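You operate a simulated robot arm through the tools that you are given. There is no shell and no other tool. Be economical: measure what you need, move in short steps, check, and stop when the job is done.

You run a simulated two-armed robot. Do the job below in one go: nothing can be reset, and whatever is moved stays where it is left.

JOB
Take the lid off the black tin and lay it down on the top of the grey bench. Then take the brown scoop and leave it on the control desk. Then take the red tub marked "ridge lot" from the top of the store bench and leave it on the grey sheet. Then put one of the corner boards from the shelf under the store bench on the shelf under the green bench. Do these in the order given.

It is judged by the outcome, as a careful person would: the job done as asked, and still so three seconds after it is handed in. It fails if anything else is knocked over, pushed out of place, dropped, spilled or broken. A push-on lid holds only when it is set on centred and level and pressed home; a screw cap is set on level and turned clockwise until tight. Flat cloth is picked up by pressing the open fingertips on it (5 to 10 N) and closing them slowly along it; thin cloth reads only 2 to 8 mm in the jaws.

ROBOT AND FRAMES
Two 7-joint arms with two-finger parallel grippers on one trunk, on a base that drives. Base frame: it is fixed to the floor where the robot stands at the start and does not move with it; the origin is under the middle of the robot, x ahead of it, y to its left, z up. Lengths are in m, angles in degrees, forces in N, time in s.
The left shoulder is at the start at [0.06, 0.143, 0.94], the right one opposite. With the tool pointing down near the work surface each hand reaches from about 0.22 to 0.5 m from the robot's upright axis, wherever it stands, measured 20 degrees to its own side. Places, roughly: black tin (8x8x10 cm) [0.5, -0.2, 0.9]; brown scoop (18x6x4 cm) [-1.4, -2.3, 0.4]; control desk [-1, -2.4, 0.9]; corner board (6x6x30 cm) [3, 2.5, 0.4]; grey sheet (36x25 cm) [6.06, 2.26, 0.82]; red tub [3, 2.75, 0.75]; shelf under the green bench [2.1, 0, 0.3]. Payload 1.57 kg a hand.
The TCP of each hand is the grasp point between the finger pads, 0.03 m short of the fingertips. In the tool frame z runs along the fingers and y along their closing line. Largest opening 0.11 m; finger width 0.024, thickness 0.012; the body of the gripper, 0.048 by 0.112 m, starts 0.078 m behind the TCP.
Orientation is told as [roll, pitch, yaw] about the base's x, y, z axes, in that order, counted from this pose: with the fingers straight down and closing along the base's y, the tool's x points along the base's -x, its y along +y and its z along -z.

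CONTROLS
- The arms move only by the tool drive_tool. It takes "left_targets", "right_targets" or both (then of equal length, played together; a hand with none holds still); each is a list of rows, each an object (a shift or turn left out is 0, a gripper value left out holds the last) with "translation": the shift along the tool's x, y, z in m, a list of three; "dr": the turn, a rotation vector about the tool's x, y, z in degrees, a list of three. In form: [{"translation": [tx, ty, tz], "dr": [rx, ry, rz]}, ...]. A call has 1 to 8 rows; each row is the pose to reach, as a shift and turn from the pose commanded when the call began, along the tool's axes at that moment. "left_hand" and "right_hand" are, for a hand that has rows, the finger opening in m, from 0 to 0.11, set as the call begins (left out, the last holds). Each row takes 0.2 s and may step no farther than 0.05 m and 8.6 degrees from the row before; otherwise, or with a gripper value out of range, the whole call is refused. Where a pose cannot be reached the arm comes as near as it can. A force on the tool above 40 N (or 10 N above the force at the start of the call, whichever is more), or a blocked arm, ends the call early, and 0.2 s more pass. The fingers move at their own pace (about 0.045 m/s each) and stop on an object; they squeeze with about 36 N. The grip force told is the motor's: it shows also when the fingers shut on nothing. Time passes only in rows, and 0.2 s behind the last, so rows that repeat a pose let the fingers close. It gives the time, the measured TCP pose, the force on the tool (base axes), the opening and the grip force at its end, in the units of the frame above (readings bear some noise), with the torque about the TCP (base axes, N m) and any sound that the robot's microphone picked up, and new pictures: "pictures" is both (left out), scene, wrist or none (wrist: the cameras of the hands that moved).
- Cameras (640 x 400 px; columns grow to the right, rows downward): "scene" is now at [0.0484, -0.0286, 1.559]; the picture's right is [-0.33, -0.94, 0.00], its down [-0.64, 0.22, -0.73] and it looks along [0.69, -0.24, -0.68] (base axes); focal length 287 px, centre (320, 200). "left" rides on the left gripper at [0.07, -0.016, -0.141] in its tool frame; the picture's right is [0.23, 0.97, 0.00], its down [-0.85, 0.20, -0.48] and it looks along [-0.47, 0.11, 0.88] (tool axes); focal length 222 px, centre (320, 200). "right" rides on the right gripper at [0.07, 0.016, -0.141] in its tool frame; the picture's right is [-0.23, 0.97, 0.00], its down [-0.85, -0.20, -0.48] and it looks along [-0.47, -0.11, 0.88] (tool axes); focal length 222 px, centre (320, 200). There is no depth. A picture from a camera that has moved, and an enlarged one, comes with that camera's place and axes in the base frame and with its lens.
- slide_trunk(by): slides the trunk up (or, below 0, down) by that many m; the arms and the scene camera ride with it, the base frame stays. It gives what a move gives, with no picture.
- drive_base(legs): drives the robot by 1 to 6 legs, each [ahead, left, turn to the left] in m, m and degrees, along the robot's own axes; the way and the turn of a leg run together, so that a leg with both is an arc; at most 1.5 m and 180 degrees a leg. The arms and the cameras ride along, it lands a little off, and it stops where it bumps. It gives what a move gives, and a new picture of the scene camera.
- turn_head(pan, tilt): turns the head with the scene camera to pan (to the left, within 86 degrees either way) and tilt (down, from -29 to 69), counted from straight ahead of the robot. It gives what a move gives, and a new picture of the scene camera.
- zoom(camera, box): a new picture of the part [left, top, right, bottom] of that camera's present view, enlarged. No time passes.
- job_done(): hands the job in; it is judged then, once.

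Go step by step. Nothing tells you exact positions but the pictures and the camera data: compare them with the known pose of the tool, close in by small moves and look again before you grip or let go. The budget is 165 turns and 260 pictures, counting those below and the enlarged ones. Unless the task says otherwise, let go and move clear before handing in.

The tools are called after "Request:" as name(argument=value, ...) on one line, values as JSON. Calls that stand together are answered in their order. drive_tool: Moves the arms, as the interface text tells. Its arguments: {"type":"object","properties":{"left_targets":{"type":"array","items":{"type":"object","properties":{"translation":{"type":"array","items":{"type":"number"}},"dr":{"type":"array","items":{"type":"number"}}}}},"left_hand":{"type":"number"},"right_targets":{"type":"array","items":{"type":"object","properties":{"translation":{"type":"array","items":{"type":"number"}},"dr":{"type":"array","items":{"type":"number"}}}}},"right_hand":{"type":"number"},"pictures":{"type":"string","enum":["both","scene","wrist","none"]}},"required":[]} The other tools are called the same way: slide_trunk (by) slides the trunk up or down; drive_base (legs) drives the base; turn_head (pan, tilt) turns the head that bears the scene camera; zoom (camera, box) takes an enlarged picture of a part of a camera's view; job_done () hands the job in.

At the start:

```text
time: 0.0
left_tool_pos: [0.5237, 0.0898, 1.1012]
left_ee_rot: [-0.1, 0.1, 0.0]
left_ft_force: [0.0, -0.3, 0.2]
left_moment: [0.01, 0.01, 0.0]
left_finger_gap: 0.1098
left_finger_force: 0.0
right_tool_pos: [0.4419, -0.3329, 1.1001]
right_ee_rot: [0.0, 0.0, -0.1]
right_ft_force: [-0.3, -0.2, -0.1]
right_moment: [-0.02, 0.0, 0.03]
right_finger_gap: 0.11
right_finger_force: 0.1
trunk travel left (down, up): [-0.539, 0.051]
robot x, y, heading: [-0.0008, 0.0015, -0.3]
head pan, tilt: [-19.2, 42.7]
```

scene: 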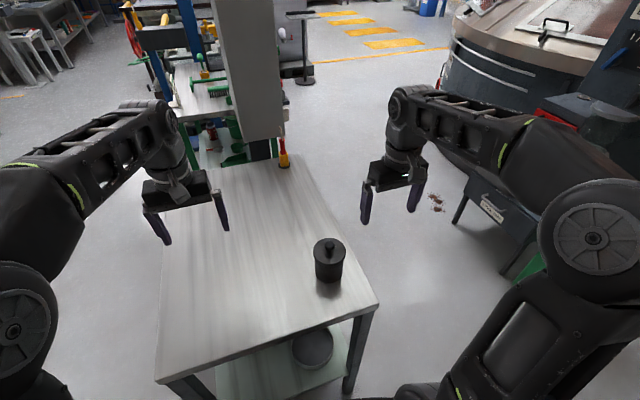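
right: 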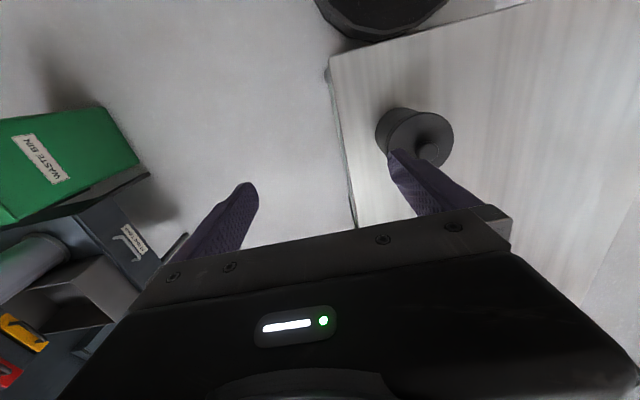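
left: 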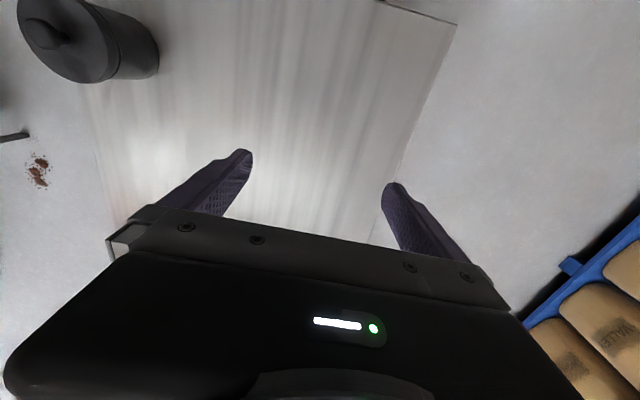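

The black tin with a knobbed lid stands on the bench ahead of me. I will look closer at it and look around to tell which bench is the grey one.

Request:
zoom(camera="scene", box=[250, 200, 410, 300])

Request:
zoom(camera="right", box=[320, 60, 520, 185])

Request:
turn_head(pan=0, tilt=15)

Request:
turn_head(pan=75, tilt=20)

Request:
turn_head(pan=-75, tilt=20)

```text
4.00 times, centred on (330, 250) of scene
camera zoom: at [0.0484, -0.0286, 1.559], right [-0.33, -0.94, 0.0], down [-0.64, 0.22, -0.73], along [0.69, -0.24, -0.68], focal length 1146 px, centre (280, 0)
```

zoom: 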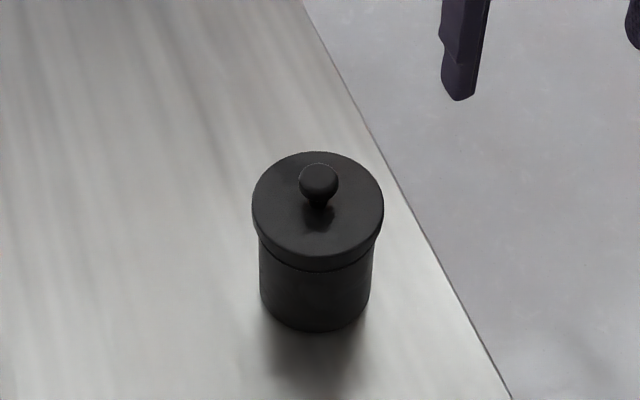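

```text
3.20 times, centred on (420, 122) of right
camera zoom: at [0.3715, -0.3169, 1.2421], right [0.23, 0.97, 0.0], down [0.85, -0.2, 0.48], along [0.47, -0.11, -0.88], focal length 711 px, centre (0, 448)
```

zoom: 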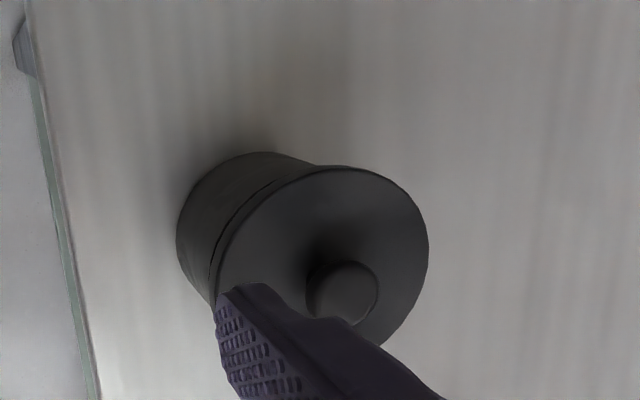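

```text
time: 0.9
left_tool_pos: [0.5248, 0.0907, 1.1]
left_ee_rot: [0.0, 0.1, 0.1]
left_ft_force: [-0.8, 0.2, -0.4]
left_moment: [0.01, 0.02, -0.01]
left_finger_gap: 0.1097
left_finger_force: 0.2
right_tool_pos: [0.4413, -0.3329, 1.1]
right_ee_rot: [0.0, 0.0, -0.1]
right_ft_force: [-0.3, 0.1, -0.1]
right_moment: [0.04, -0.02, 0.02]
right_finger_gap: 0.1101
right_finger_force: 0.0
trunk travel left (down, up): [-0.539, 0.051]
robot x, y, heading: [-0.0011, -0.0002, 0.2]
head pan, tilt: [0.0, 15.0]
camera scene: at [0.0634, -0.0013, 1.6024], right [0.0, -1.0, 0.0], down [-0.26, 0.0, -0.97], along [0.97, 0.0, -0.26], focal length 287 px, centre (320, 200)
```

scene: 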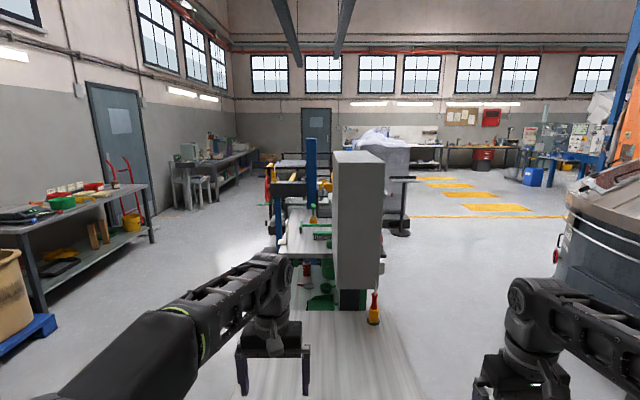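

```text
time: 2.4
left_tool_pos: [0.5246, 0.0908, 1.1007]
left_ee_rot: [0.0, 0.0, 0.0]
left_ft_force: [0.6, 0.5, 0.5]
left_moment: [0.02, 0.02, 0.0]
left_finger_gap: 0.1102
left_finger_force: 0.0
right_tool_pos: [0.44, -0.3325, 1.1004]
right_ee_rot: [0.0, 0.1, 0.0]
right_ft_force: [-0.9, 0.1, -0.2]
right_moment: [-0.01, 0.03, -0.01]
right_finger_gap: 0.1101
right_finger_force: 0.1
trunk travel left (down, up): [-0.539, 0.051]
robot x, y, heading: [-0.0, 0.0014, 0.0]
head pan, tilt: [75.0, 20.0]
camera scene: at [-0.0059, 0.0887, 1.5944], right [0.97, -0.26, 0.0], down [-0.09, -0.33, -0.94], along [0.24, 0.91, -0.34], focal length 287 px, centre (320, 200)
```

scene: 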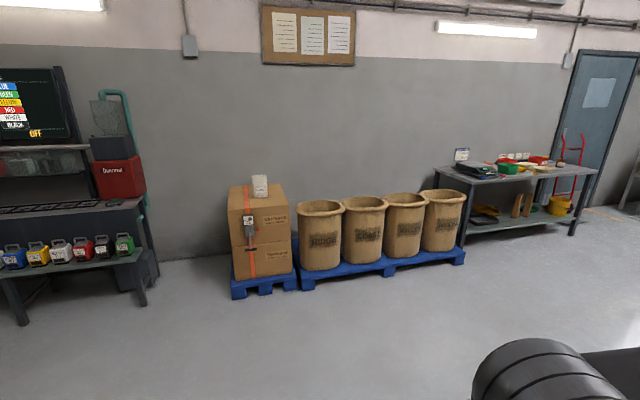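

```text
time: 4.7
left_tool_pos: [0.5247, 0.0907, 1.1011]
left_ee_rot: [0.0, 0.0, -0.1]
left_ft_force: [0.8, -0.2, 0.1]
left_moment: [-0.02, -0.02, 0.01]
left_finger_gap: 0.11
left_finger_force: 0.0
right_tool_pos: [0.4408, -0.334, 1.1006]
right_ee_rot: [0.0, 0.0, 0.0]
right_ft_force: [-0.3, 0.8, -0.6]
right_moment: [0.01, -0.04, 0.01]
right_finger_gap: 0.1101
right_finger_force: 0.1
trunk travel left (down, up): [-0.539, 0.051]
robot x, y, heading: [-0.0009, -0.0005, -0.1]
head pan, tilt: [-75.0, 20.0]
camera scene: at [-0.0059, -0.0912, 1.5944], right [-0.97, -0.26, 0.0], down [-0.09, 0.33, -0.94], along [0.24, -0.91, -0.34], focal length 287 px, centre (320, 200)
```

scene: 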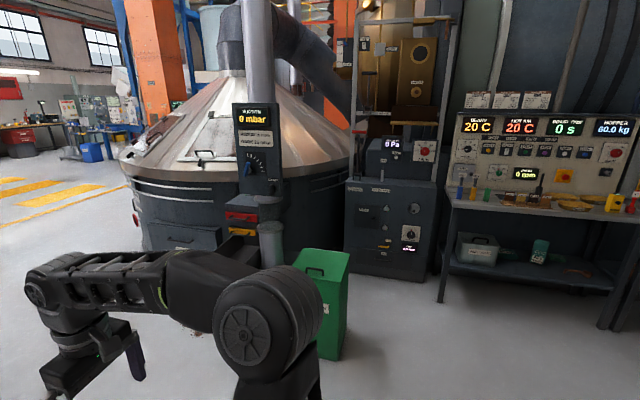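

The bench in front is a grey steel one, with the tin's lid top at about [0.475, -0.204, 0.946] and a knob on it reaching about 0.975. I move the right hand over the knob and check with the pictures.

Request:
turn_head(pan=-19, tilt=43)

Request:
drive_tool(right_targets=[{"translation": [-0.01, 0.045, 0]}, {"translation": [-0.022, 0.09, 0]}, {"translation": [-0.034, 0.129, 0.02]}, {"translation": [-0.034, 0.129, 0.06]}], right_hand=0.08)

```text
time: 6.0
left_tool_pos: [0.5248, 0.0902, 1.1012]
left_ee_rot: [0.0, 0.0, -0.1]
left_ft_force: [-0.1, 0.2, -0.7]
left_moment: [0.01, -0.01, 0.0]
left_finger_gap: 0.1098
left_finger_force: 0.0
right_tool_pos: [0.4406, -0.3323, 1.1011]
right_ee_rot: [0.0, -0.1, 0.0]
right_ft_force: [-0.1, 0.0, -0.1]
right_moment: [-0.01, -0.01, 0.02]
right_finger_gap: 0.1101
right_finger_force: 0.1
trunk travel left (down, up): [-0.539, 0.051]
robot x, y, heading: [0.0004, 0.0025, 0.3]
head pan, tilt: [-19.0, 43.0]
camera scene: at [0.0483, -0.0283, 1.5586], right [-0.33, -0.95, 0.0], down [-0.64, 0.22, -0.73], along [0.69, -0.24, -0.68], focal length 287 px, centre (320, 200)
```

scene: 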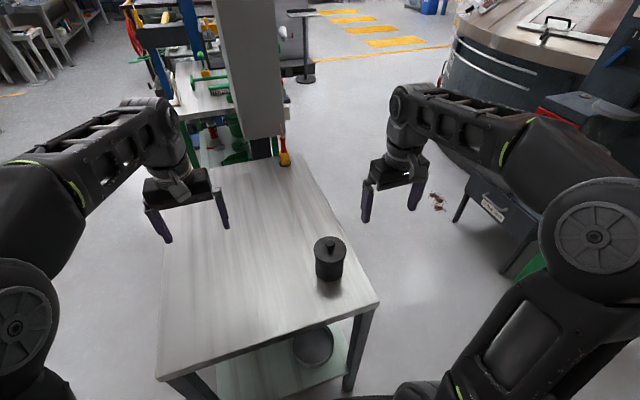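

```text
time: 7.0
left_tool_pos: [0.5251, 0.0891, 1.1006]
left_ee_rot: [0.0, 0.0, 0.0]
left_ft_force: [-0.5, -0.9, 0.7]
left_moment: [0.03, 0.02, 0.0]
left_finger_gap: 0.1099
left_finger_force: 0.1
right_tool_pos: [0.4749, -0.203, 1.0413]
right_ee_rot: [0.0, 0.0, 0.0]
right_ft_force: [0.6, -0.1, -0.3]
right_moment: [-0.03, -0.01, -0.02]
right_finger_gap: 0.0801
right_finger_force: 0.1
trunk travel left (down, up): [-0.539, 0.051]
robot x, y, heading: [0.0007, 0.0037, 0.3]
head pan, tilt: [-19.0, 43.0]
camera scene: at [0.0484, -0.0288, 1.5586], right [-0.33, -0.95, 0.0], down [-0.65, 0.22, -0.73], along [0.69, -0.24, -0.68], focal length 287 px, centre (320, 200)
camera right: at [0.4051, -0.1875, 1.1829], right [0.23, 0.97, 0.0], down [0.85, -0.2, 0.48], along [0.47, -0.11, -0.88], focal length 222 px, centre (320, 200)
```

scene: 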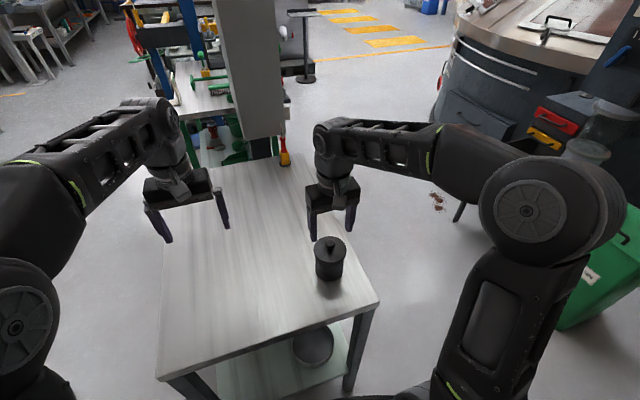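
right: 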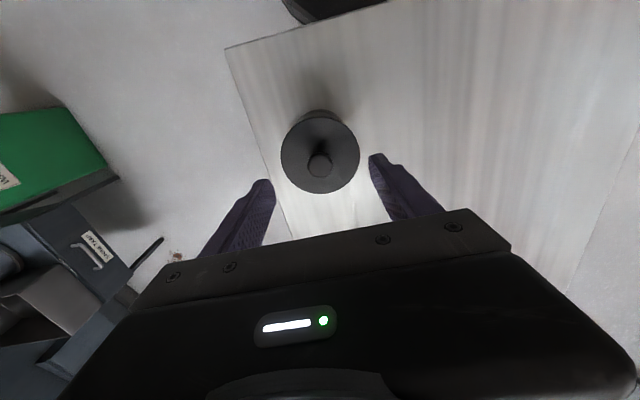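

The knob lies about 6 mm further ahead of the hand at roughly [0.481, -0.205]. I go down around it and close.

Request:
drive_tool(right_targets=[{"translation": [-0.006, -0.002, 0.03]}, {"translation": [-0.006, -0.002, 0.06]}], right_hand=0.06)

Request:
zoom(camera="scene", box=[270, 180, 390, 255])

```text
time: 7.6
left_tool_pos: [0.5248, 0.0909, 1.1012]
left_ee_rot: [-0.1, 0.0, 0.0]
left_ft_force: [0.1, 0.0, -1.0]
left_moment: [0.0, 0.01, 0.01]
left_finger_gap: 0.1099
left_finger_force: 0.1
right_tool_pos: [0.4804, -0.2055, 0.9808]
right_ee_rot: [0.0, 0.0, -0.1]
right_ft_force: [0.5, -0.6, 0.2]
right_moment: [0.03, 0.03, 0.01]
right_finger_gap: 0.0603
right_finger_force: 0.2
trunk travel left (down, up): [-0.539, 0.051]
robot x, y, heading: [0.0032, 0.0035, 0.1]
head pan, tilt: [-19.0, 43.0]
camera scene: at [0.0484, -0.0281, 1.5586], right [-0.33, -0.95, 0.0], down [-0.65, 0.22, -0.73], along [0.69, -0.24, -0.68], focal length 287 px, centre (320, 200)
camera right: at [0.4106, -0.19, 1.1217], right [0.23, 0.97, 0.0], down [0.85, -0.2, 0.48], along [0.47, -0.11, -0.88], focal length 222 px, centre (320, 200)
```

scene: 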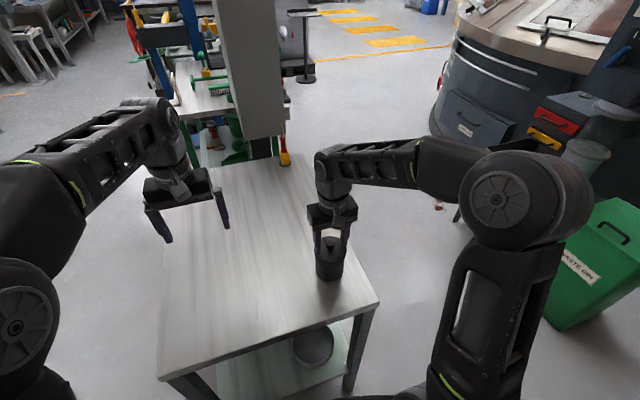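
right: 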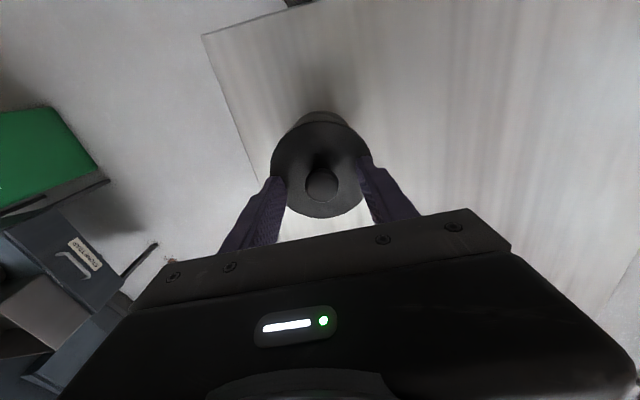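

```text
5.33 times, centred on (330, 218) of scene
camera zoom: at [0.0484, -0.0281, 1.5586], right [-0.33, -0.95, 0.0], down [-0.65, 0.22, -0.73], along [0.69, -0.24, -0.68], focal length 1528 px, centre (267, 107)
```

zoom: 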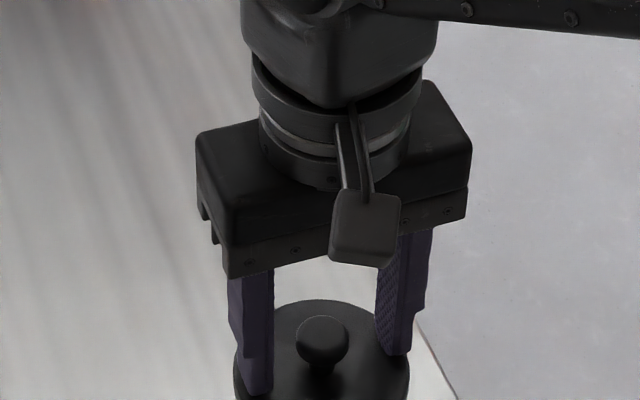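

The knob is right between the fingers. I close on it and lift a little.

Request:
drive_tool(right_targets=[{"translation": [0, 0, 0]}, {"translation": [0, 0, 0]}, {"translation": [0, 0, 0]}], right_hand=0.0, pictures="wrist")

Request:
drive_tool(right_targets=[{"translation": [0, 0, -0.003]}, {"translation": [0, 0, -0.007]}, {"translation": [0, 0, -0.012]}])

Request:
zoom(camera="scene", box=[270, 210, 390, 285])

```text
time: 8.4
left_tool_pos: [0.5245, 0.0906, 1.1005]
left_ee_rot: [0.0, 0.0, 0.0]
left_ft_force: [-0.5, 0.4, -0.3]
left_moment: [0.03, 0.0, -0.03]
left_finger_gap: 0.1101
left_finger_force: 0.0
right_tool_pos: [0.4796, -0.2054, 0.9811]
right_ee_rot: [0.0, -0.1, 0.0]
right_ft_force: [0.4, 0.0, -0.6]
right_moment: [-0.02, -0.02, 0.02]
right_finger_gap: 0.0246
right_finger_force: 20.5
trunk travel left (down, up): [-0.539, 0.051]
robot x, y, heading: [0.0049, -0.0007, -0.0]
head pan, tilt: [-19.0, 43.0]
camera right: at [0.4106, -0.1902, 1.1218], right [0.23, 0.97, 0.0], down [0.86, -0.2, 0.48], along [0.47, -0.11, -0.88], focal length 222 px, centre (320, 200)
```

right: 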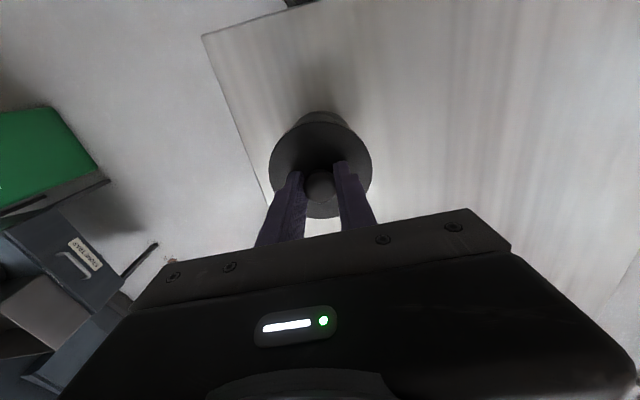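

```text
time: 9.2
left_tool_pos: [0.525, 0.0891, 1.1004]
left_ee_rot: [0.0, 0.0, 0.0]
left_ft_force: [0.0, 0.3, -1.0]
left_moment: [0.03, 0.02, -0.03]
left_finger_gap: 0.1099
left_finger_force: 0.0
right_tool_pos: [0.48, -0.2071, 0.9912]
right_ee_rot: [0.1, 0.0, 0.0]
right_ft_force: [-0.3, 0.0, -0.6]
right_moment: [0.01, -0.04, -0.01]
right_finger_gap: 0.0239
right_finger_force: 35.9
trunk travel left (down, up): [-0.539, 0.051]
robot x, y, heading: [-0.0018, -0.0021, 0.1]
head pan, tilt: [-19.0, 43.0]
camera scene: at [0.0484, -0.0282, 1.5585], right [-0.33, -0.95, 0.0], down [-0.64, 0.22, -0.73], along [0.69, -0.24, -0.68], focal length 287 px, centre (320, 200)
camera right: at [0.4109, -0.1904, 1.1331], right [0.23, 0.97, 0.0], down [0.86, -0.2, 0.48], along [0.47, -0.11, -0.88], focal length 222 px, centre (320, 200)
```

scene: 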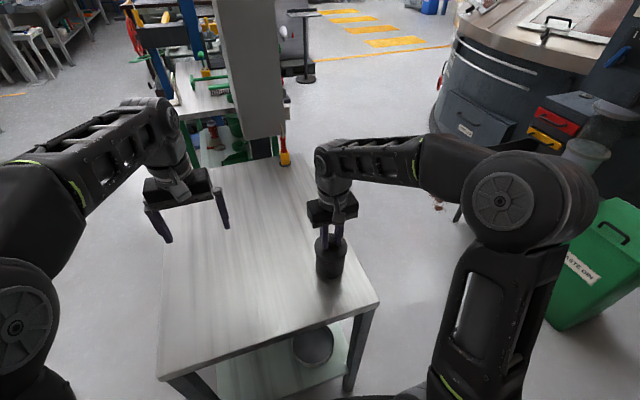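
right: 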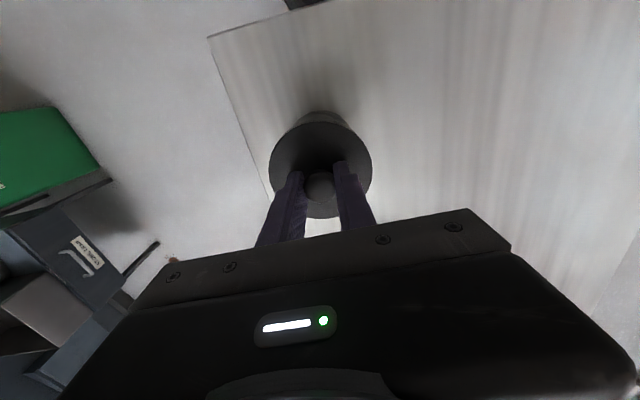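

```text
5.33 times, centred on (330, 248) of scene
camera zoom: at [0.0484, -0.0282, 1.5585], right [-0.33, -0.95, 0.0], down [-0.64, 0.22, -0.73], along [0.69, -0.24, -0.68], focal length 1528 px, centre (267, -53)
```

zoom: 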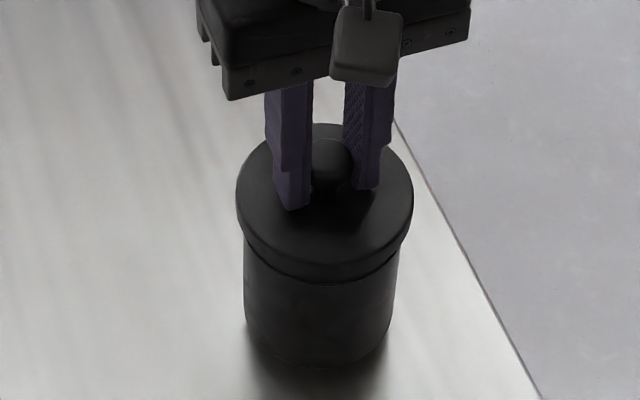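

The lid seems to be coming up freely with hardly any load. I lift further and check that the tin stays.

Request:
drive_tool(right_targets=[{"translation": [0, 0, -0.02]}, {"translation": [0, 0, -0.04]}], pictures="wrist")

Request:
zoom(camera="scene", box=[270, 210, 390, 285])

```text
time: 9.8
left_tool_pos: [0.5252, 0.0894, 1.1015]
left_ee_rot: [-0.1, 0.0, 0.0]
left_ft_force: [0.4, -0.5, -0.4]
left_moment: [0.0, -0.01, 0.01]
left_finger_gap: 0.1099
left_finger_force: 0.0
right_tool_pos: [0.4806, -0.2044, 1.0318]
right_ee_rot: [0.0, 0.0, -0.1]
right_ft_force: [0.8, 0.1, -0.9]
right_moment: [0.0, 0.01, -0.02]
right_finger_gap: 0.0238
right_finger_force: 35.9
trunk travel left (down, up): [-0.539, 0.051]
robot x, y, heading: [-0.0041, -0.0047, -0.2]
head pan, tilt: [-19.0, 43.0]
camera right: at [0.4112, -0.1891, 1.174], right [0.23, 0.97, 0.0], down [0.85, -0.2, 0.48], along [0.47, -0.11, -0.88], focal length 222 px, centre (320, 200)
```

right: 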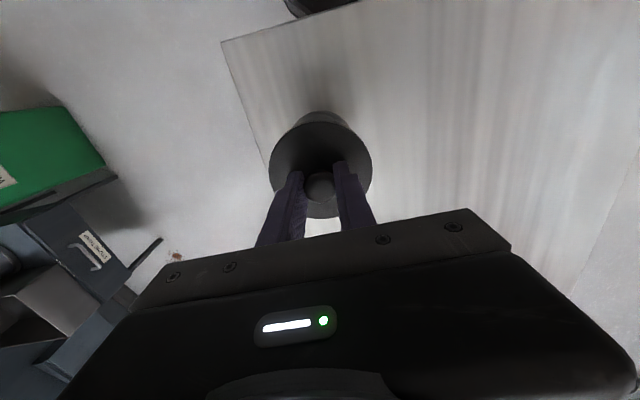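

```text
5.33 times, centred on (330, 248) of scene
camera zoom: at [0.0483, -0.0282, 1.5585], right [-0.33, -0.95, 0.0], down [-0.64, 0.22, -0.73], along [0.69, -0.24, -0.68], focal length 1528 px, centre (267, -53)
```

zoom: 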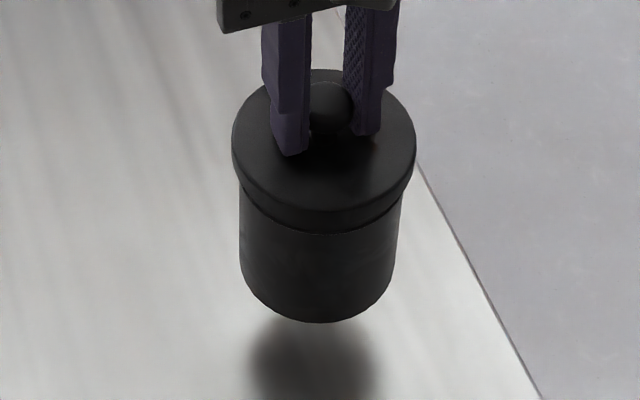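

The whole tin came up with the lid, so the lid is tight on it. I set the tin back exactly where it stood and will hold its body with the left hand while I pull.

Request:
drive_tool(right_targets=[{"translation": [0, 0, 0.025]}, {"translation": [0, 0, 0.042]}, {"translation": [0, 0, 0.048]}, {"translation": [0, 0, 0.05]}], pictures="none")

Request:
zoom(camera="scene", box=[270, 210, 390, 285])

Request:
drive_tool(left_targets=[{"translation": [0.02, -0.03, 0], "dr": [0, 0, 8]}, {"translation": [0.04, -0.06, 0], "dr": [0, 0, 16]}, {"translation": [0.06, -0.08, 0], "dr": [0, 0, 24]}, {"translation": [0.08, -0.1, 0], "dr": [0, 0, 32]}, {"translation": [0.1, -0.12, 0], "dr": [0, 0, 40]}], left_hand=0.11)

```text
time: 10.8
left_tool_pos: [0.5245, 0.0903, 1.1014]
left_ee_rot: [0.1, 0.0, 0.0]
left_ft_force: [0.2, -1.1, 0.6]
left_moment: [-0.03, -0.01, 0.03]
left_finger_gap: 0.11
left_finger_force: 0.0
right_tool_pos: [0.4802, -0.2051, 0.9821]
right_ee_rot: [0.0, 0.0, 0.0]
right_ft_force: [-0.1, 1.1, -0.6]
right_moment: [0.01, 0.01, -0.01]
right_finger_gap: 0.0239
right_finger_force: 35.8
trunk travel left (down, up): [-0.539, 0.051]
robot x, y, heading: [0.0004, 0.0, 0.2]
head pan, tilt: [-19.0, 43.0]
```

```text
5.33 times, centred on (330, 248) of scene
camera zoom: at [0.0484, -0.0282, 1.5585], right [-0.33, -0.95, 0.0], down [-0.65, 0.22, -0.73], along [0.69, -0.24, -0.68], focal length 1528 px, centre (267, -53)
```

zoom: 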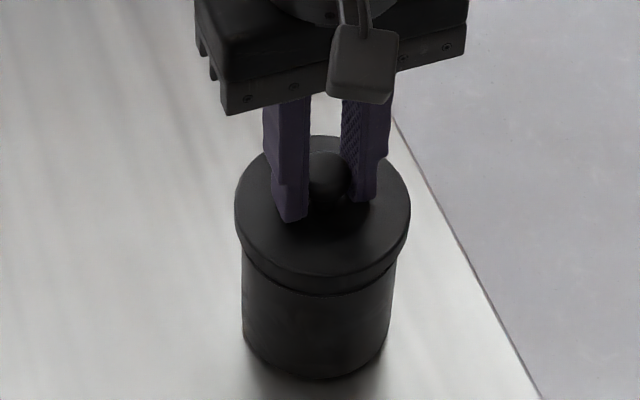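

```text
time: 12.0
left_tool_pos: [0.4246, -0.0299, 1.1022]
left_ee_rot: [-0.1, -0.1, -40.2]
left_ft_force: [-0.3, -0.2, -0.2]
left_moment: [0.03, -0.02, -0.03]
left_finger_gap: 0.1099
left_finger_force: 0.1
right_tool_pos: [0.4798, -0.2053, 0.9825]
right_ee_rot: [0.0, -0.1, 0.0]
right_ft_force: [0.1, 0.0, -0.4]
right_moment: [0.02, -0.02, -0.01]
right_finger_gap: 0.024
right_finger_force: 35.6
trunk travel left (down, up): [-0.539, 0.051]
robot x, y, heading: [0.0014, -0.0005, 0.0]
head pan, tilt: [-19.0, 43.0]
camera scene: at [0.048, -0.0286, 1.5586], right [-0.33, -0.95, 0.0], down [-0.64, 0.22, -0.73], along [0.69, -0.24, -0.68], focal length 287 px, centre (320, 200)
camera left: at [0.3608, 0.002, 1.2411], right [0.45, 0.89, 0.0], down [0.78, -0.4, 0.48], along [0.43, -0.22, -0.88], focal length 222 px, centre (320, 200)
```

scene: 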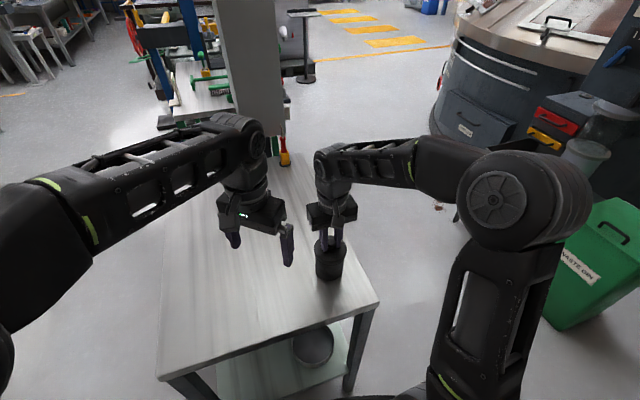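
left: 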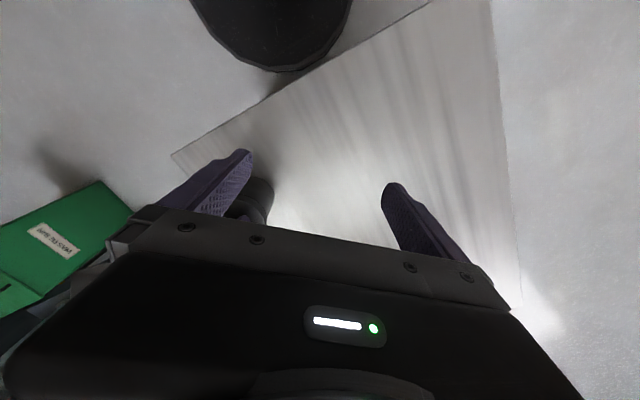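

The tin is back on its spot. I settle it the last millimetres, and tilt the left hand 45 degrees toward it, stopping 13 cm short along its approach line.

Request:
drive_tool(left_targets=[{"translation": [0, 0, 0], "dr": [0, -7.5, 0]}, {"translation": [0, -0.01, 0.01], "dr": [0, -15, 0]}, {"translation": [-0.01, -0.03, 0.03], "dr": [0, -22.5, 0]}, {"translation": [-0.03, -0.05, 0.06], "dr": [0, -30, 0]}, {"translation": [-0.045, -0.075, 0.09], "dr": [0, -37.5, 0]}, {"translation": [-0.064, -0.098, 0.117], "dr": [0, -45, 0]}], right_targets=[{"translation": [0, 0, 0.001]}, {"translation": [0, 0, 0.0015]}, {"translation": [0, 0, 0.002]}, {"translation": [0, 0, 0.002]}, {"translation": [0, 0, 0.002]}, {"translation": [0, 0, 0.002]}])

Request:
zoom(camera="scene", box=[230, 180, 390, 280])

```text
time: 13.4
left_tool_pos: [0.4105, -0.1368, 0.9911]
left_ee_rot: [0.7, -43.1, -40.1]
left_ft_force: [1.0, 0.1, -0.2]
left_moment: [0.02, 0.06, 0.02]
left_finger_gap: 0.1101
left_finger_force: 0.0
left hand out of reach, approached as far as the arm can: row 6
right_tool_pos: [0.4811, -0.2061, 0.9805]
right_ee_rot: [0.0, 0.1, 0.0]
right_ft_force: [-0.3, 0.3, 0.5]
right_moment: [0.04, -0.02, 0.02]
right_finger_gap: 0.0238
right_finger_force: 36.0
trunk travel left (down, up): [-0.539, 0.051]
robot x, y, heading: [0.003, 0.0026, -0.1]
head pan, tilt: [-19.0, 43.0]
heard: snap
camera scene: at [0.0481, -0.0287, 1.5586], right [-0.33, -0.95, 0.0], down [-0.64, 0.22, -0.73], along [0.69, -0.24, -0.68], focal length 287 px, centre (320, 200)
camera right: at [0.4117, -0.1903, 1.1218], right [0.23, 0.97, 0.0], down [0.85, -0.2, 0.48], along [0.47, -0.11, -0.88], focal length 222 px, centre (320, 200)
camera left: at [0.2875, -0.0556, 1.0455], right [0.49, 0.86, -0.15], down [0.35, -0.04, 0.94], along [0.8, -0.51, -0.32], focal length 222 px, centre (320, 200)
```

scene: 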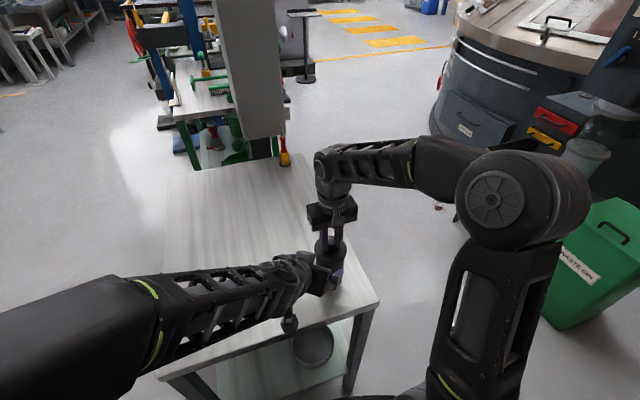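
right: 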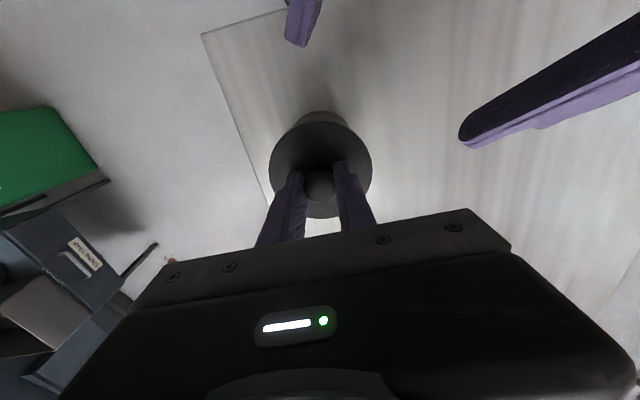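
left: 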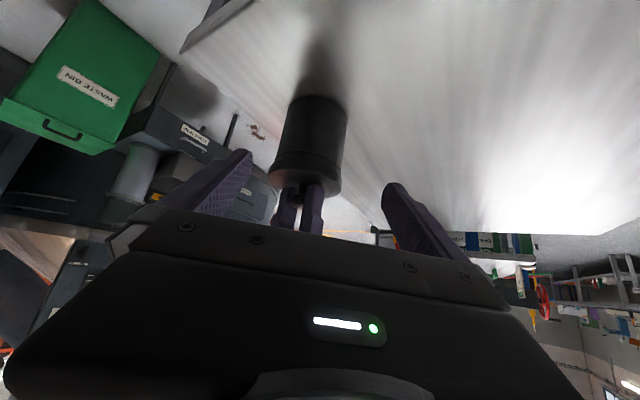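

```text
4.00 times, centred on (310, 230) of scene
camera zoom: at [0.0481, -0.0287, 1.5586], right [-0.33, -0.95, 0.0], down [-0.64, 0.22, -0.73], along [0.69, -0.24, -0.68], focal length 1146 px, centre (360, 80)
```

zoom: 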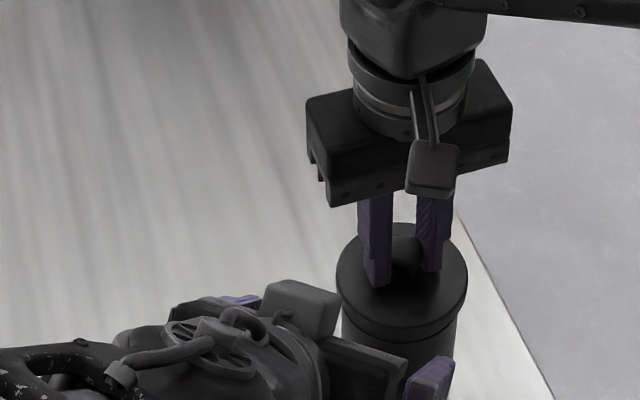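

A "snap" tells that the lid is a push-on one and got pressed home again. The left hand is lined up within a few mm; I advance along its axis half-way and check.

Request:
drive_tool(left_targets=[{"translation": [0, 0, 0.03], "dr": [0, 2, 0]}, {"translation": [0, 0, 0.06], "dr": [0, 2, 0]}], pictures="wrist")

```text
time: 14.0
left_tool_pos: [0.4455, -0.1654, 0.9489]
left_ee_rot: [-0.2, -43.0, -39.9]
left_ft_force: [1.2, -0.4, -0.8]
left_moment: [-0.03, 0.0, -0.01]
left_finger_gap: 0.1099
left_finger_force: 0.1
right_tool_pos: [0.4812, -0.2058, 0.9801]
right_ee_rot: [0.0, 0.1, 0.0]
right_ft_force: [0.4, -0.3, 0.2]
right_moment: [-0.02, 0.01, -0.01]
right_finger_gap: 0.0239
right_finger_force: 36.5
trunk travel left (down, up): [-0.539, 0.051]
robot x, y, heading: [-0.0003, -0.0014, 0.2]
head pan, tilt: [-19.0, 43.0]
camera left: at [0.3231, -0.0828, 1.0035], right [0.5, 0.85, -0.16], down [0.36, -0.04, 0.93], along [0.79, -0.52, -0.32], focal length 222 px, centre (320, 200)
```

left: 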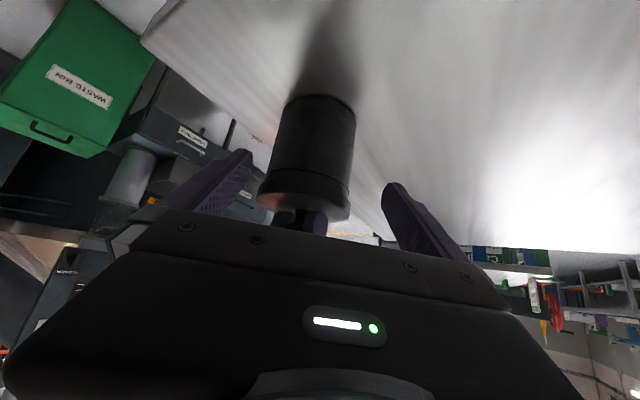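

I shift 7.5 mm sideways and go on along the axis to straddle the tin's body.

Request:
drive_tool(left_targets=[{"translation": [0, -0.0075, 0.005]}, {"translation": [0, -0.0075, 0.03]}, {"translation": [0, -0.0075, 0.055]}, {"translation": [0, -0.0075, 0.074]}])

Request:
zoom(camera="scene", box=[250, 190, 410, 290])

```text
time: 15.0
left_tool_pos: [0.479, -0.2041, 0.8929]
left_ee_rot: [-0.2, -43.0, -39.9]
left_ft_force: [0.0, -0.4, -0.4]
left_moment: [0.01, 0.0, -0.02]
left_finger_gap: 0.11
left_finger_force: 0.1
right_tool_pos: [0.4817, -0.2058, 0.9798]
right_ee_rot: [0.1, 0.0, 0.0]
right_ft_force: [0.3, -0.2, 0.3]
right_moment: [0.0, -0.02, -0.03]
right_finger_gap: 0.0236
right_finger_force: 35.9
trunk travel left (down, up): [-0.539, 0.051]
robot x, y, heading: [-0.0005, 0.0005, -0.1]
head pan, tilt: [-19.0, 43.0]
camera scene: at [0.0488, -0.0283, 1.5586], right [-0.33, -0.95, 0.0], down [-0.65, 0.22, -0.73], along [0.69, -0.24, -0.68], focal length 287 px, centre (320, 200)
camera left: at [0.3568, -0.1214, 0.9488], right [0.5, 0.85, -0.16], down [0.36, -0.04, 0.93], along [0.79, -0.52, -0.32], focal length 222 px, centre (320, 200)
```

scene: 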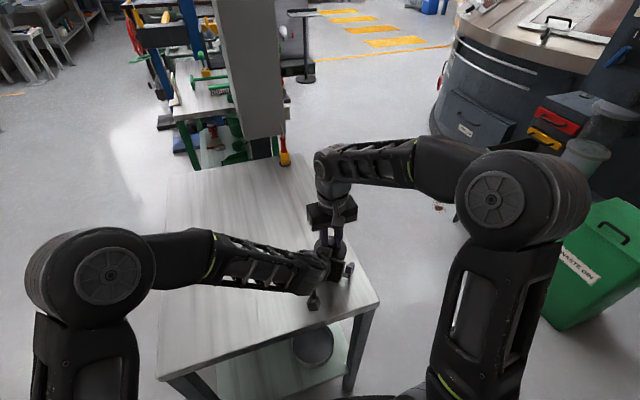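
left: 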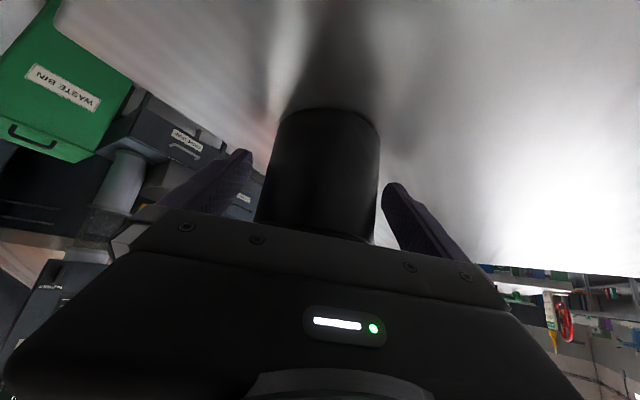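

```text
4.00 times, centred on (330, 240) of scene
camera zoom: at [0.0488, -0.0283, 1.5586], right [-0.33, -0.95, 0.0], down [-0.65, 0.22, -0.73], along [0.69, -0.24, -0.68], focal length 1146 px, centre (280, 40)
```

zoom: 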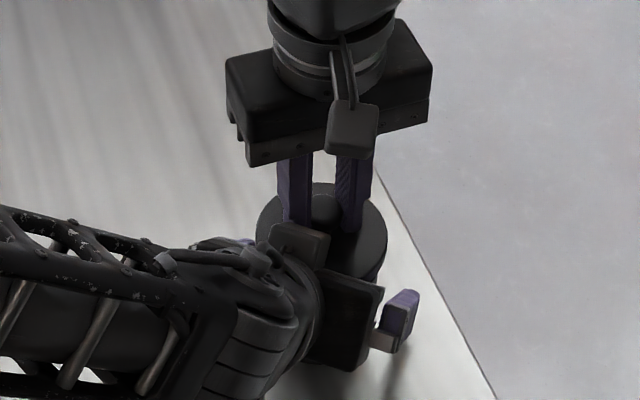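

The left fingers stand on both sides of the tin's body below the lid. I close them.

Request:
drive_tool(left_targets=[{"translation": [0, 0, 0]}, {"translation": [0, 0, 0]}, {"translation": [0, 0, 0]}, {"translation": [0, 0, 0]}], left_hand=0.0, pictures="wrist")

```text
time: 16.0
left_tool_pos: [0.4798, -0.2041, 0.8941]
left_ee_rot: [0.0, -43.0, -40.0]
left_ft_force: [-0.3, -0.4, -0.9]
left_moment: [-0.01, -0.03, 0.0]
left_finger_gap: 0.0761
left_finger_force: 31.7
right_tool_pos: [0.4812, -0.2059, 0.981]
right_ee_rot: [-0.1, 0.0, 0.1]
right_ft_force: [0.4, 0.2, 0.8]
right_moment: [0.0, -0.02, 0.0]
right_finger_gap: 0.0235
right_finger_force: 36.1
trunk travel left (down, up): [-0.539, 0.051]
robot x, y, heading: [0.0011, 0.0007, -0.1]
head pan, tilt: [-19.0, 43.0]
camera left: at [0.3565, -0.1212, 0.949], right [0.5, 0.85, -0.15], down [0.36, -0.04, 0.93], along [0.79, -0.52, -0.32], focal length 222 px, centre (320, 200)
```

left: 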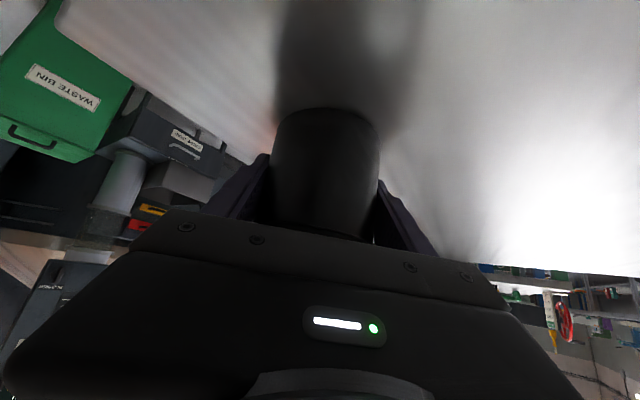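

The tin is held (76 mm). I pull the lid straight up with the right hand.

Request:
drive_tool(right_targets=[{"translation": [0, 0, -0.004]}, {"translation": [0, 0, -0.009]}, {"translation": [0, 0, -0.015]}, {"translation": [0, 0, -0.03]}], pictures="scene")

Request:
zoom(camera="scene", box=[250, 190, 410, 290])

```text
time: 17.0
left_tool_pos: [0.4798, -0.2042, 0.8944]
left_ee_rot: [0.1, -43.3, -40.0]
left_ft_force: [-2.8, 1.5, 17.5]
left_moment: [0.25, 0.34, 0.06]
left_finger_gap: 0.0758
left_finger_force: 36.4
right_tool_pos: [0.4805, -0.2071, 1.01]
right_ee_rot: [0.0, -0.1, 0.1]
right_ft_force: [2.3, -1.5, -17.6]
right_moment: [-0.45, -0.74, -0.04]
right_finger_gap: 0.0237
right_finger_force: 36.4
trunk travel left (down, up): [-0.539, 0.051]
robot x, y, heading: [0.0001, 0.0009, -0.1]
head pan, tilt: [-19.0, 43.0]
camera scene: at [0.0482, -0.0282, 1.5585], right [-0.33, -0.95, 0.0], down [-0.64, 0.22, -0.73], along [0.69, -0.24, -0.68], focal length 287 px, centre (320, 200)
```

scene: 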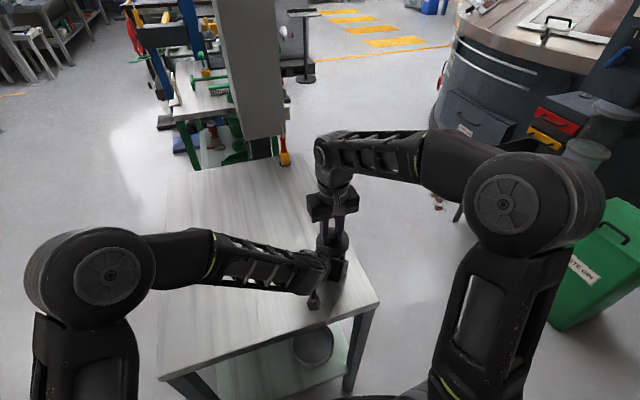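

```text
4.00 times, centred on (330, 240) of scene
camera zoom: at [0.0482, -0.0282, 1.5585], right [-0.33, -0.95, 0.0], down [-0.64, 0.22, -0.73], along [0.69, -0.24, -0.68], focal length 1146 px, centre (280, 40)
```

zoom: 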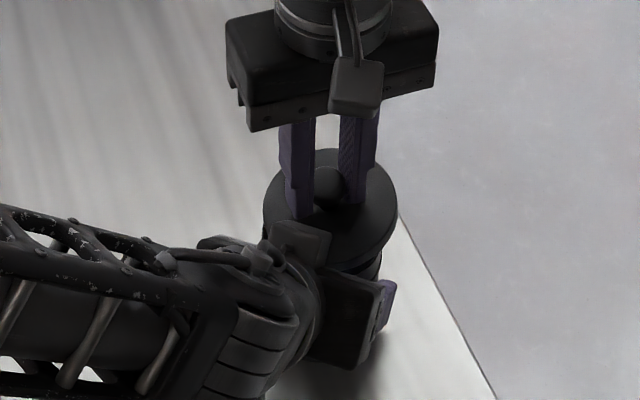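

There is 17.5 N of pull between the hands, so the lid may still be on and the tin sliding in the left grip. I look with the left camera.

Request:
zoom(camera="left", box=[200, 60, 440, 250])

Request:
zoom(camera="right", box=[200, 60, 440, 250])

```text
2.11 times, centred on (320, 155) of left
camera zoom: at [0.3568, -0.1218, 0.9501], right [0.5, 0.85, -0.16], down [0.35, -0.04, 0.93], along [0.79, -0.52, -0.32], focal length 468 px, centre (320, 295)
```

zoom: 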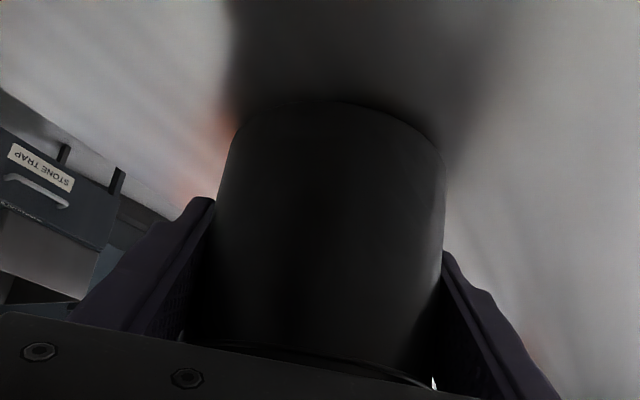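

```text
2.11 times, centred on (320, 155) of right
camera zoom: at [0.4117, -0.1906, 1.1513], right [0.23, 0.97, 0.0], down [0.86, -0.2, 0.48], along [0.47, -0.11, -0.88], focal length 468 px, centre (320, 295)
```

zoom: 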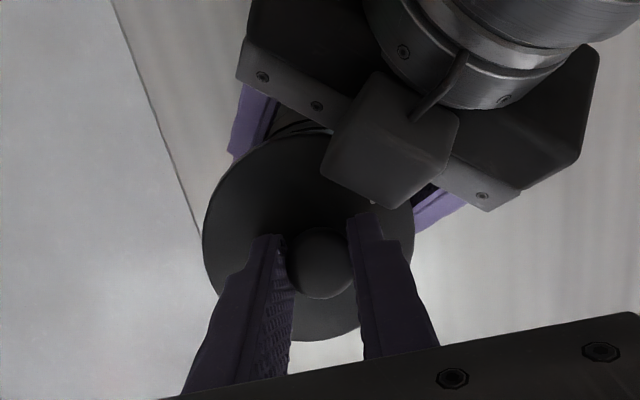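

The tin's bottom edge has not moved in the left camera while the knob went up with the right hand, so the lid may be loose on a tight skirt. I pull a little further.

Request:
drive_tool(right_targets=[{"translation": [0, 0, -0.01]}, {"translation": [0, 0, -0.02]}, {"translation": [0, 0, -0.02]}], pictures="both")

Request:
zoom(camera="scene", box=[250, 190, 410, 290])

Request:
zoom(camera="left", box=[200, 60, 440, 250])

```text
time: 17.8
left_tool_pos: [0.4801, -0.2033, 0.8935]
left_ee_rot: [0.0, -42.9, -39.9]
left_ft_force: [-1.2, 2.6, 13.8]
left_moment: [-0.32, 0.21, -0.02]
left_finger_gap: 0.0757
left_finger_force: 35.7
right_tool_pos: [0.4803, -0.2055, 1.0308]
right_ee_rot: [0.0, 0.0, 0.0]
right_ft_force: [3.4, -3.4, -13.1]
right_moment: [-0.24, -0.53, 0.13]
right_finger_gap: 0.0237
right_finger_force: 35.9
trunk travel left (down, up): [-0.539, 0.051]
robot x, y, heading: [0.0039, -0.0, -0.2]
head pan, tilt: [-19.0, 43.0]
camera scene: at [0.0482, -0.0283, 1.5586], right [-0.33, -0.95, 0.0], down [-0.64, 0.22, -0.73], along [0.69, -0.24, -0.68], focal length 287 px, centre (320, 200)
camera right: at [0.4117, -0.1903, 1.1725], right [0.23, 0.97, 0.0], down [0.85, -0.2, 0.48], along [0.47, -0.11, -0.88], focal length 222 px, centre (320, 200)
```

scene: 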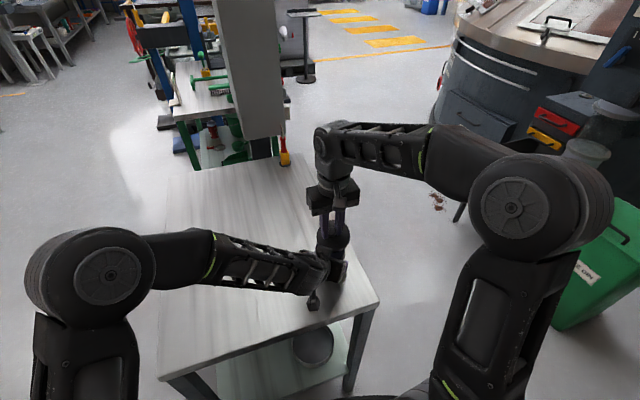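
right: 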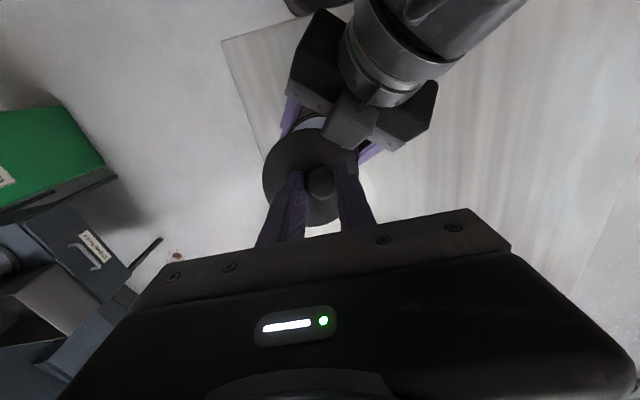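

```text
4.00 times, centred on (330, 240) of scene
camera zoom: at [0.0482, -0.0283, 1.5586], right [-0.33, -0.95, 0.0], down [-0.64, 0.22, -0.73], along [0.69, -0.24, -0.68], focal length 1146 px, centre (280, 40)
```

zoom: 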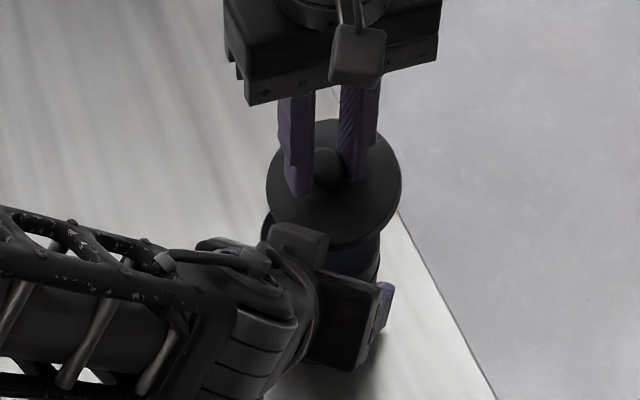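

```text
2.11 times, centred on (320, 155) of left
camera zoom: at [0.3566, -0.1209, 0.9489], right [0.5, 0.85, -0.15], down [0.36, -0.04, 0.93], along [0.79, -0.52, -0.32], focal length 468 px, centre (320, 295)
```

zoom: 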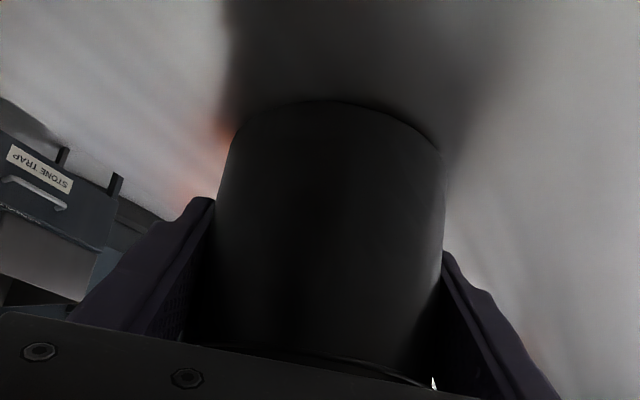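

The lid is clear of the tin now; its edge appears to press up against a block on the left gripper. I open the left hand and back it out along its axis.

Request:
drive_tool(left_targets=[{"translation": [0, 0, 0]}, {"translation": [0, 0, 0]}, {"translation": [0, 0, -0.005]}, {"translation": [0, 0, -0.025]}, {"translation": [0, 0, -0.05]}, {"translation": [0, 0, -0.08]}, {"translation": [0, 0, -0.12]}, {"translation": [0, 0, -0.14]}], left_hand=0.11)

Request:
zoom(camera="scene", box=[250, 190, 410, 290])

```text
time: 19.6
left_tool_pos: [0.4077, -0.1437, 0.9963]
left_ee_rot: [0.0, -42.9, -40.0]
left_ft_force: [-0.3, -0.7, -0.3]
left_moment: [-0.05, -0.03, -0.04]
left_finger_gap: 0.1099
left_finger_force: 0.0
right_tool_pos: [0.4803, -0.2056, 1.0307]
right_ee_rot: [0.0, -0.1, 0.0]
right_ft_force: [-0.4, -0.5, 0.0]
right_moment: [-0.01, -0.01, -0.02]
right_finger_gap: 0.0237
right_finger_force: 35.4
trunk travel left (down, up): [-0.539, 0.051]
robot x, y, heading: [-0.0031, 0.0007, 0.1]
head pan, tilt: [-19.0, 43.0]
camera scene: at [0.0481, -0.0282, 1.5585], right [-0.33, -0.95, 0.0], down [-0.64, 0.22, -0.73], along [0.69, -0.24, -0.68], focal length 287 px, centre (320, 200)
camera left: at [0.2843, -0.0607, 1.0521], right [0.5, 0.85, -0.16], down [0.36, -0.04, 0.93], along [0.79, -0.52, -0.32], focal length 222 px, centre (320, 200)
```

scene: 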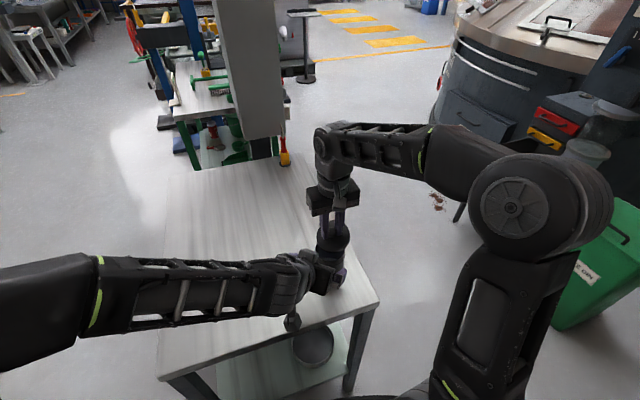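
left: 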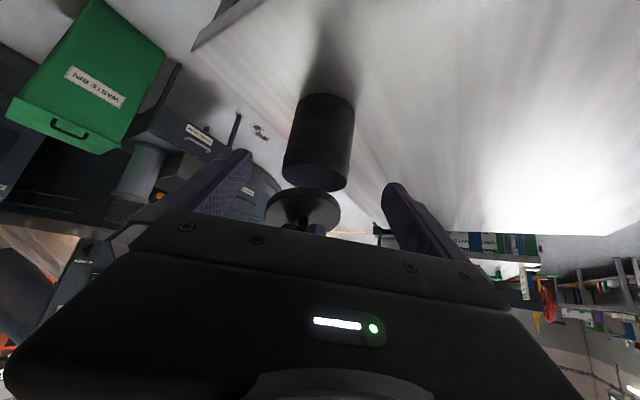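

```text
4.00 times, centred on (330, 240) of scene
camera zoom: at [0.0481, -0.0282, 1.5585], right [-0.33, -0.95, 0.0], down [-0.64, 0.22, -0.73], along [0.69, -0.24, -0.68], focal length 1146 px, centre (280, 40)
```

zoom: 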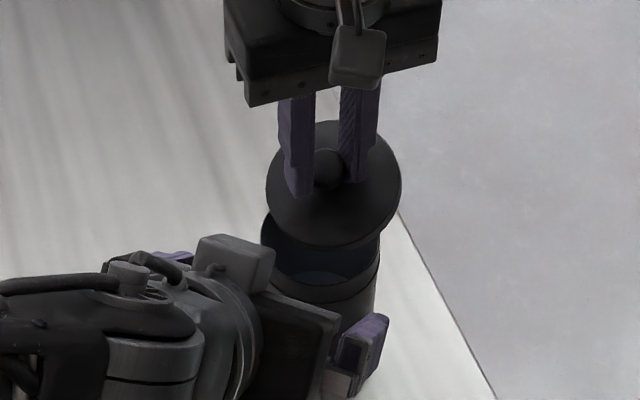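

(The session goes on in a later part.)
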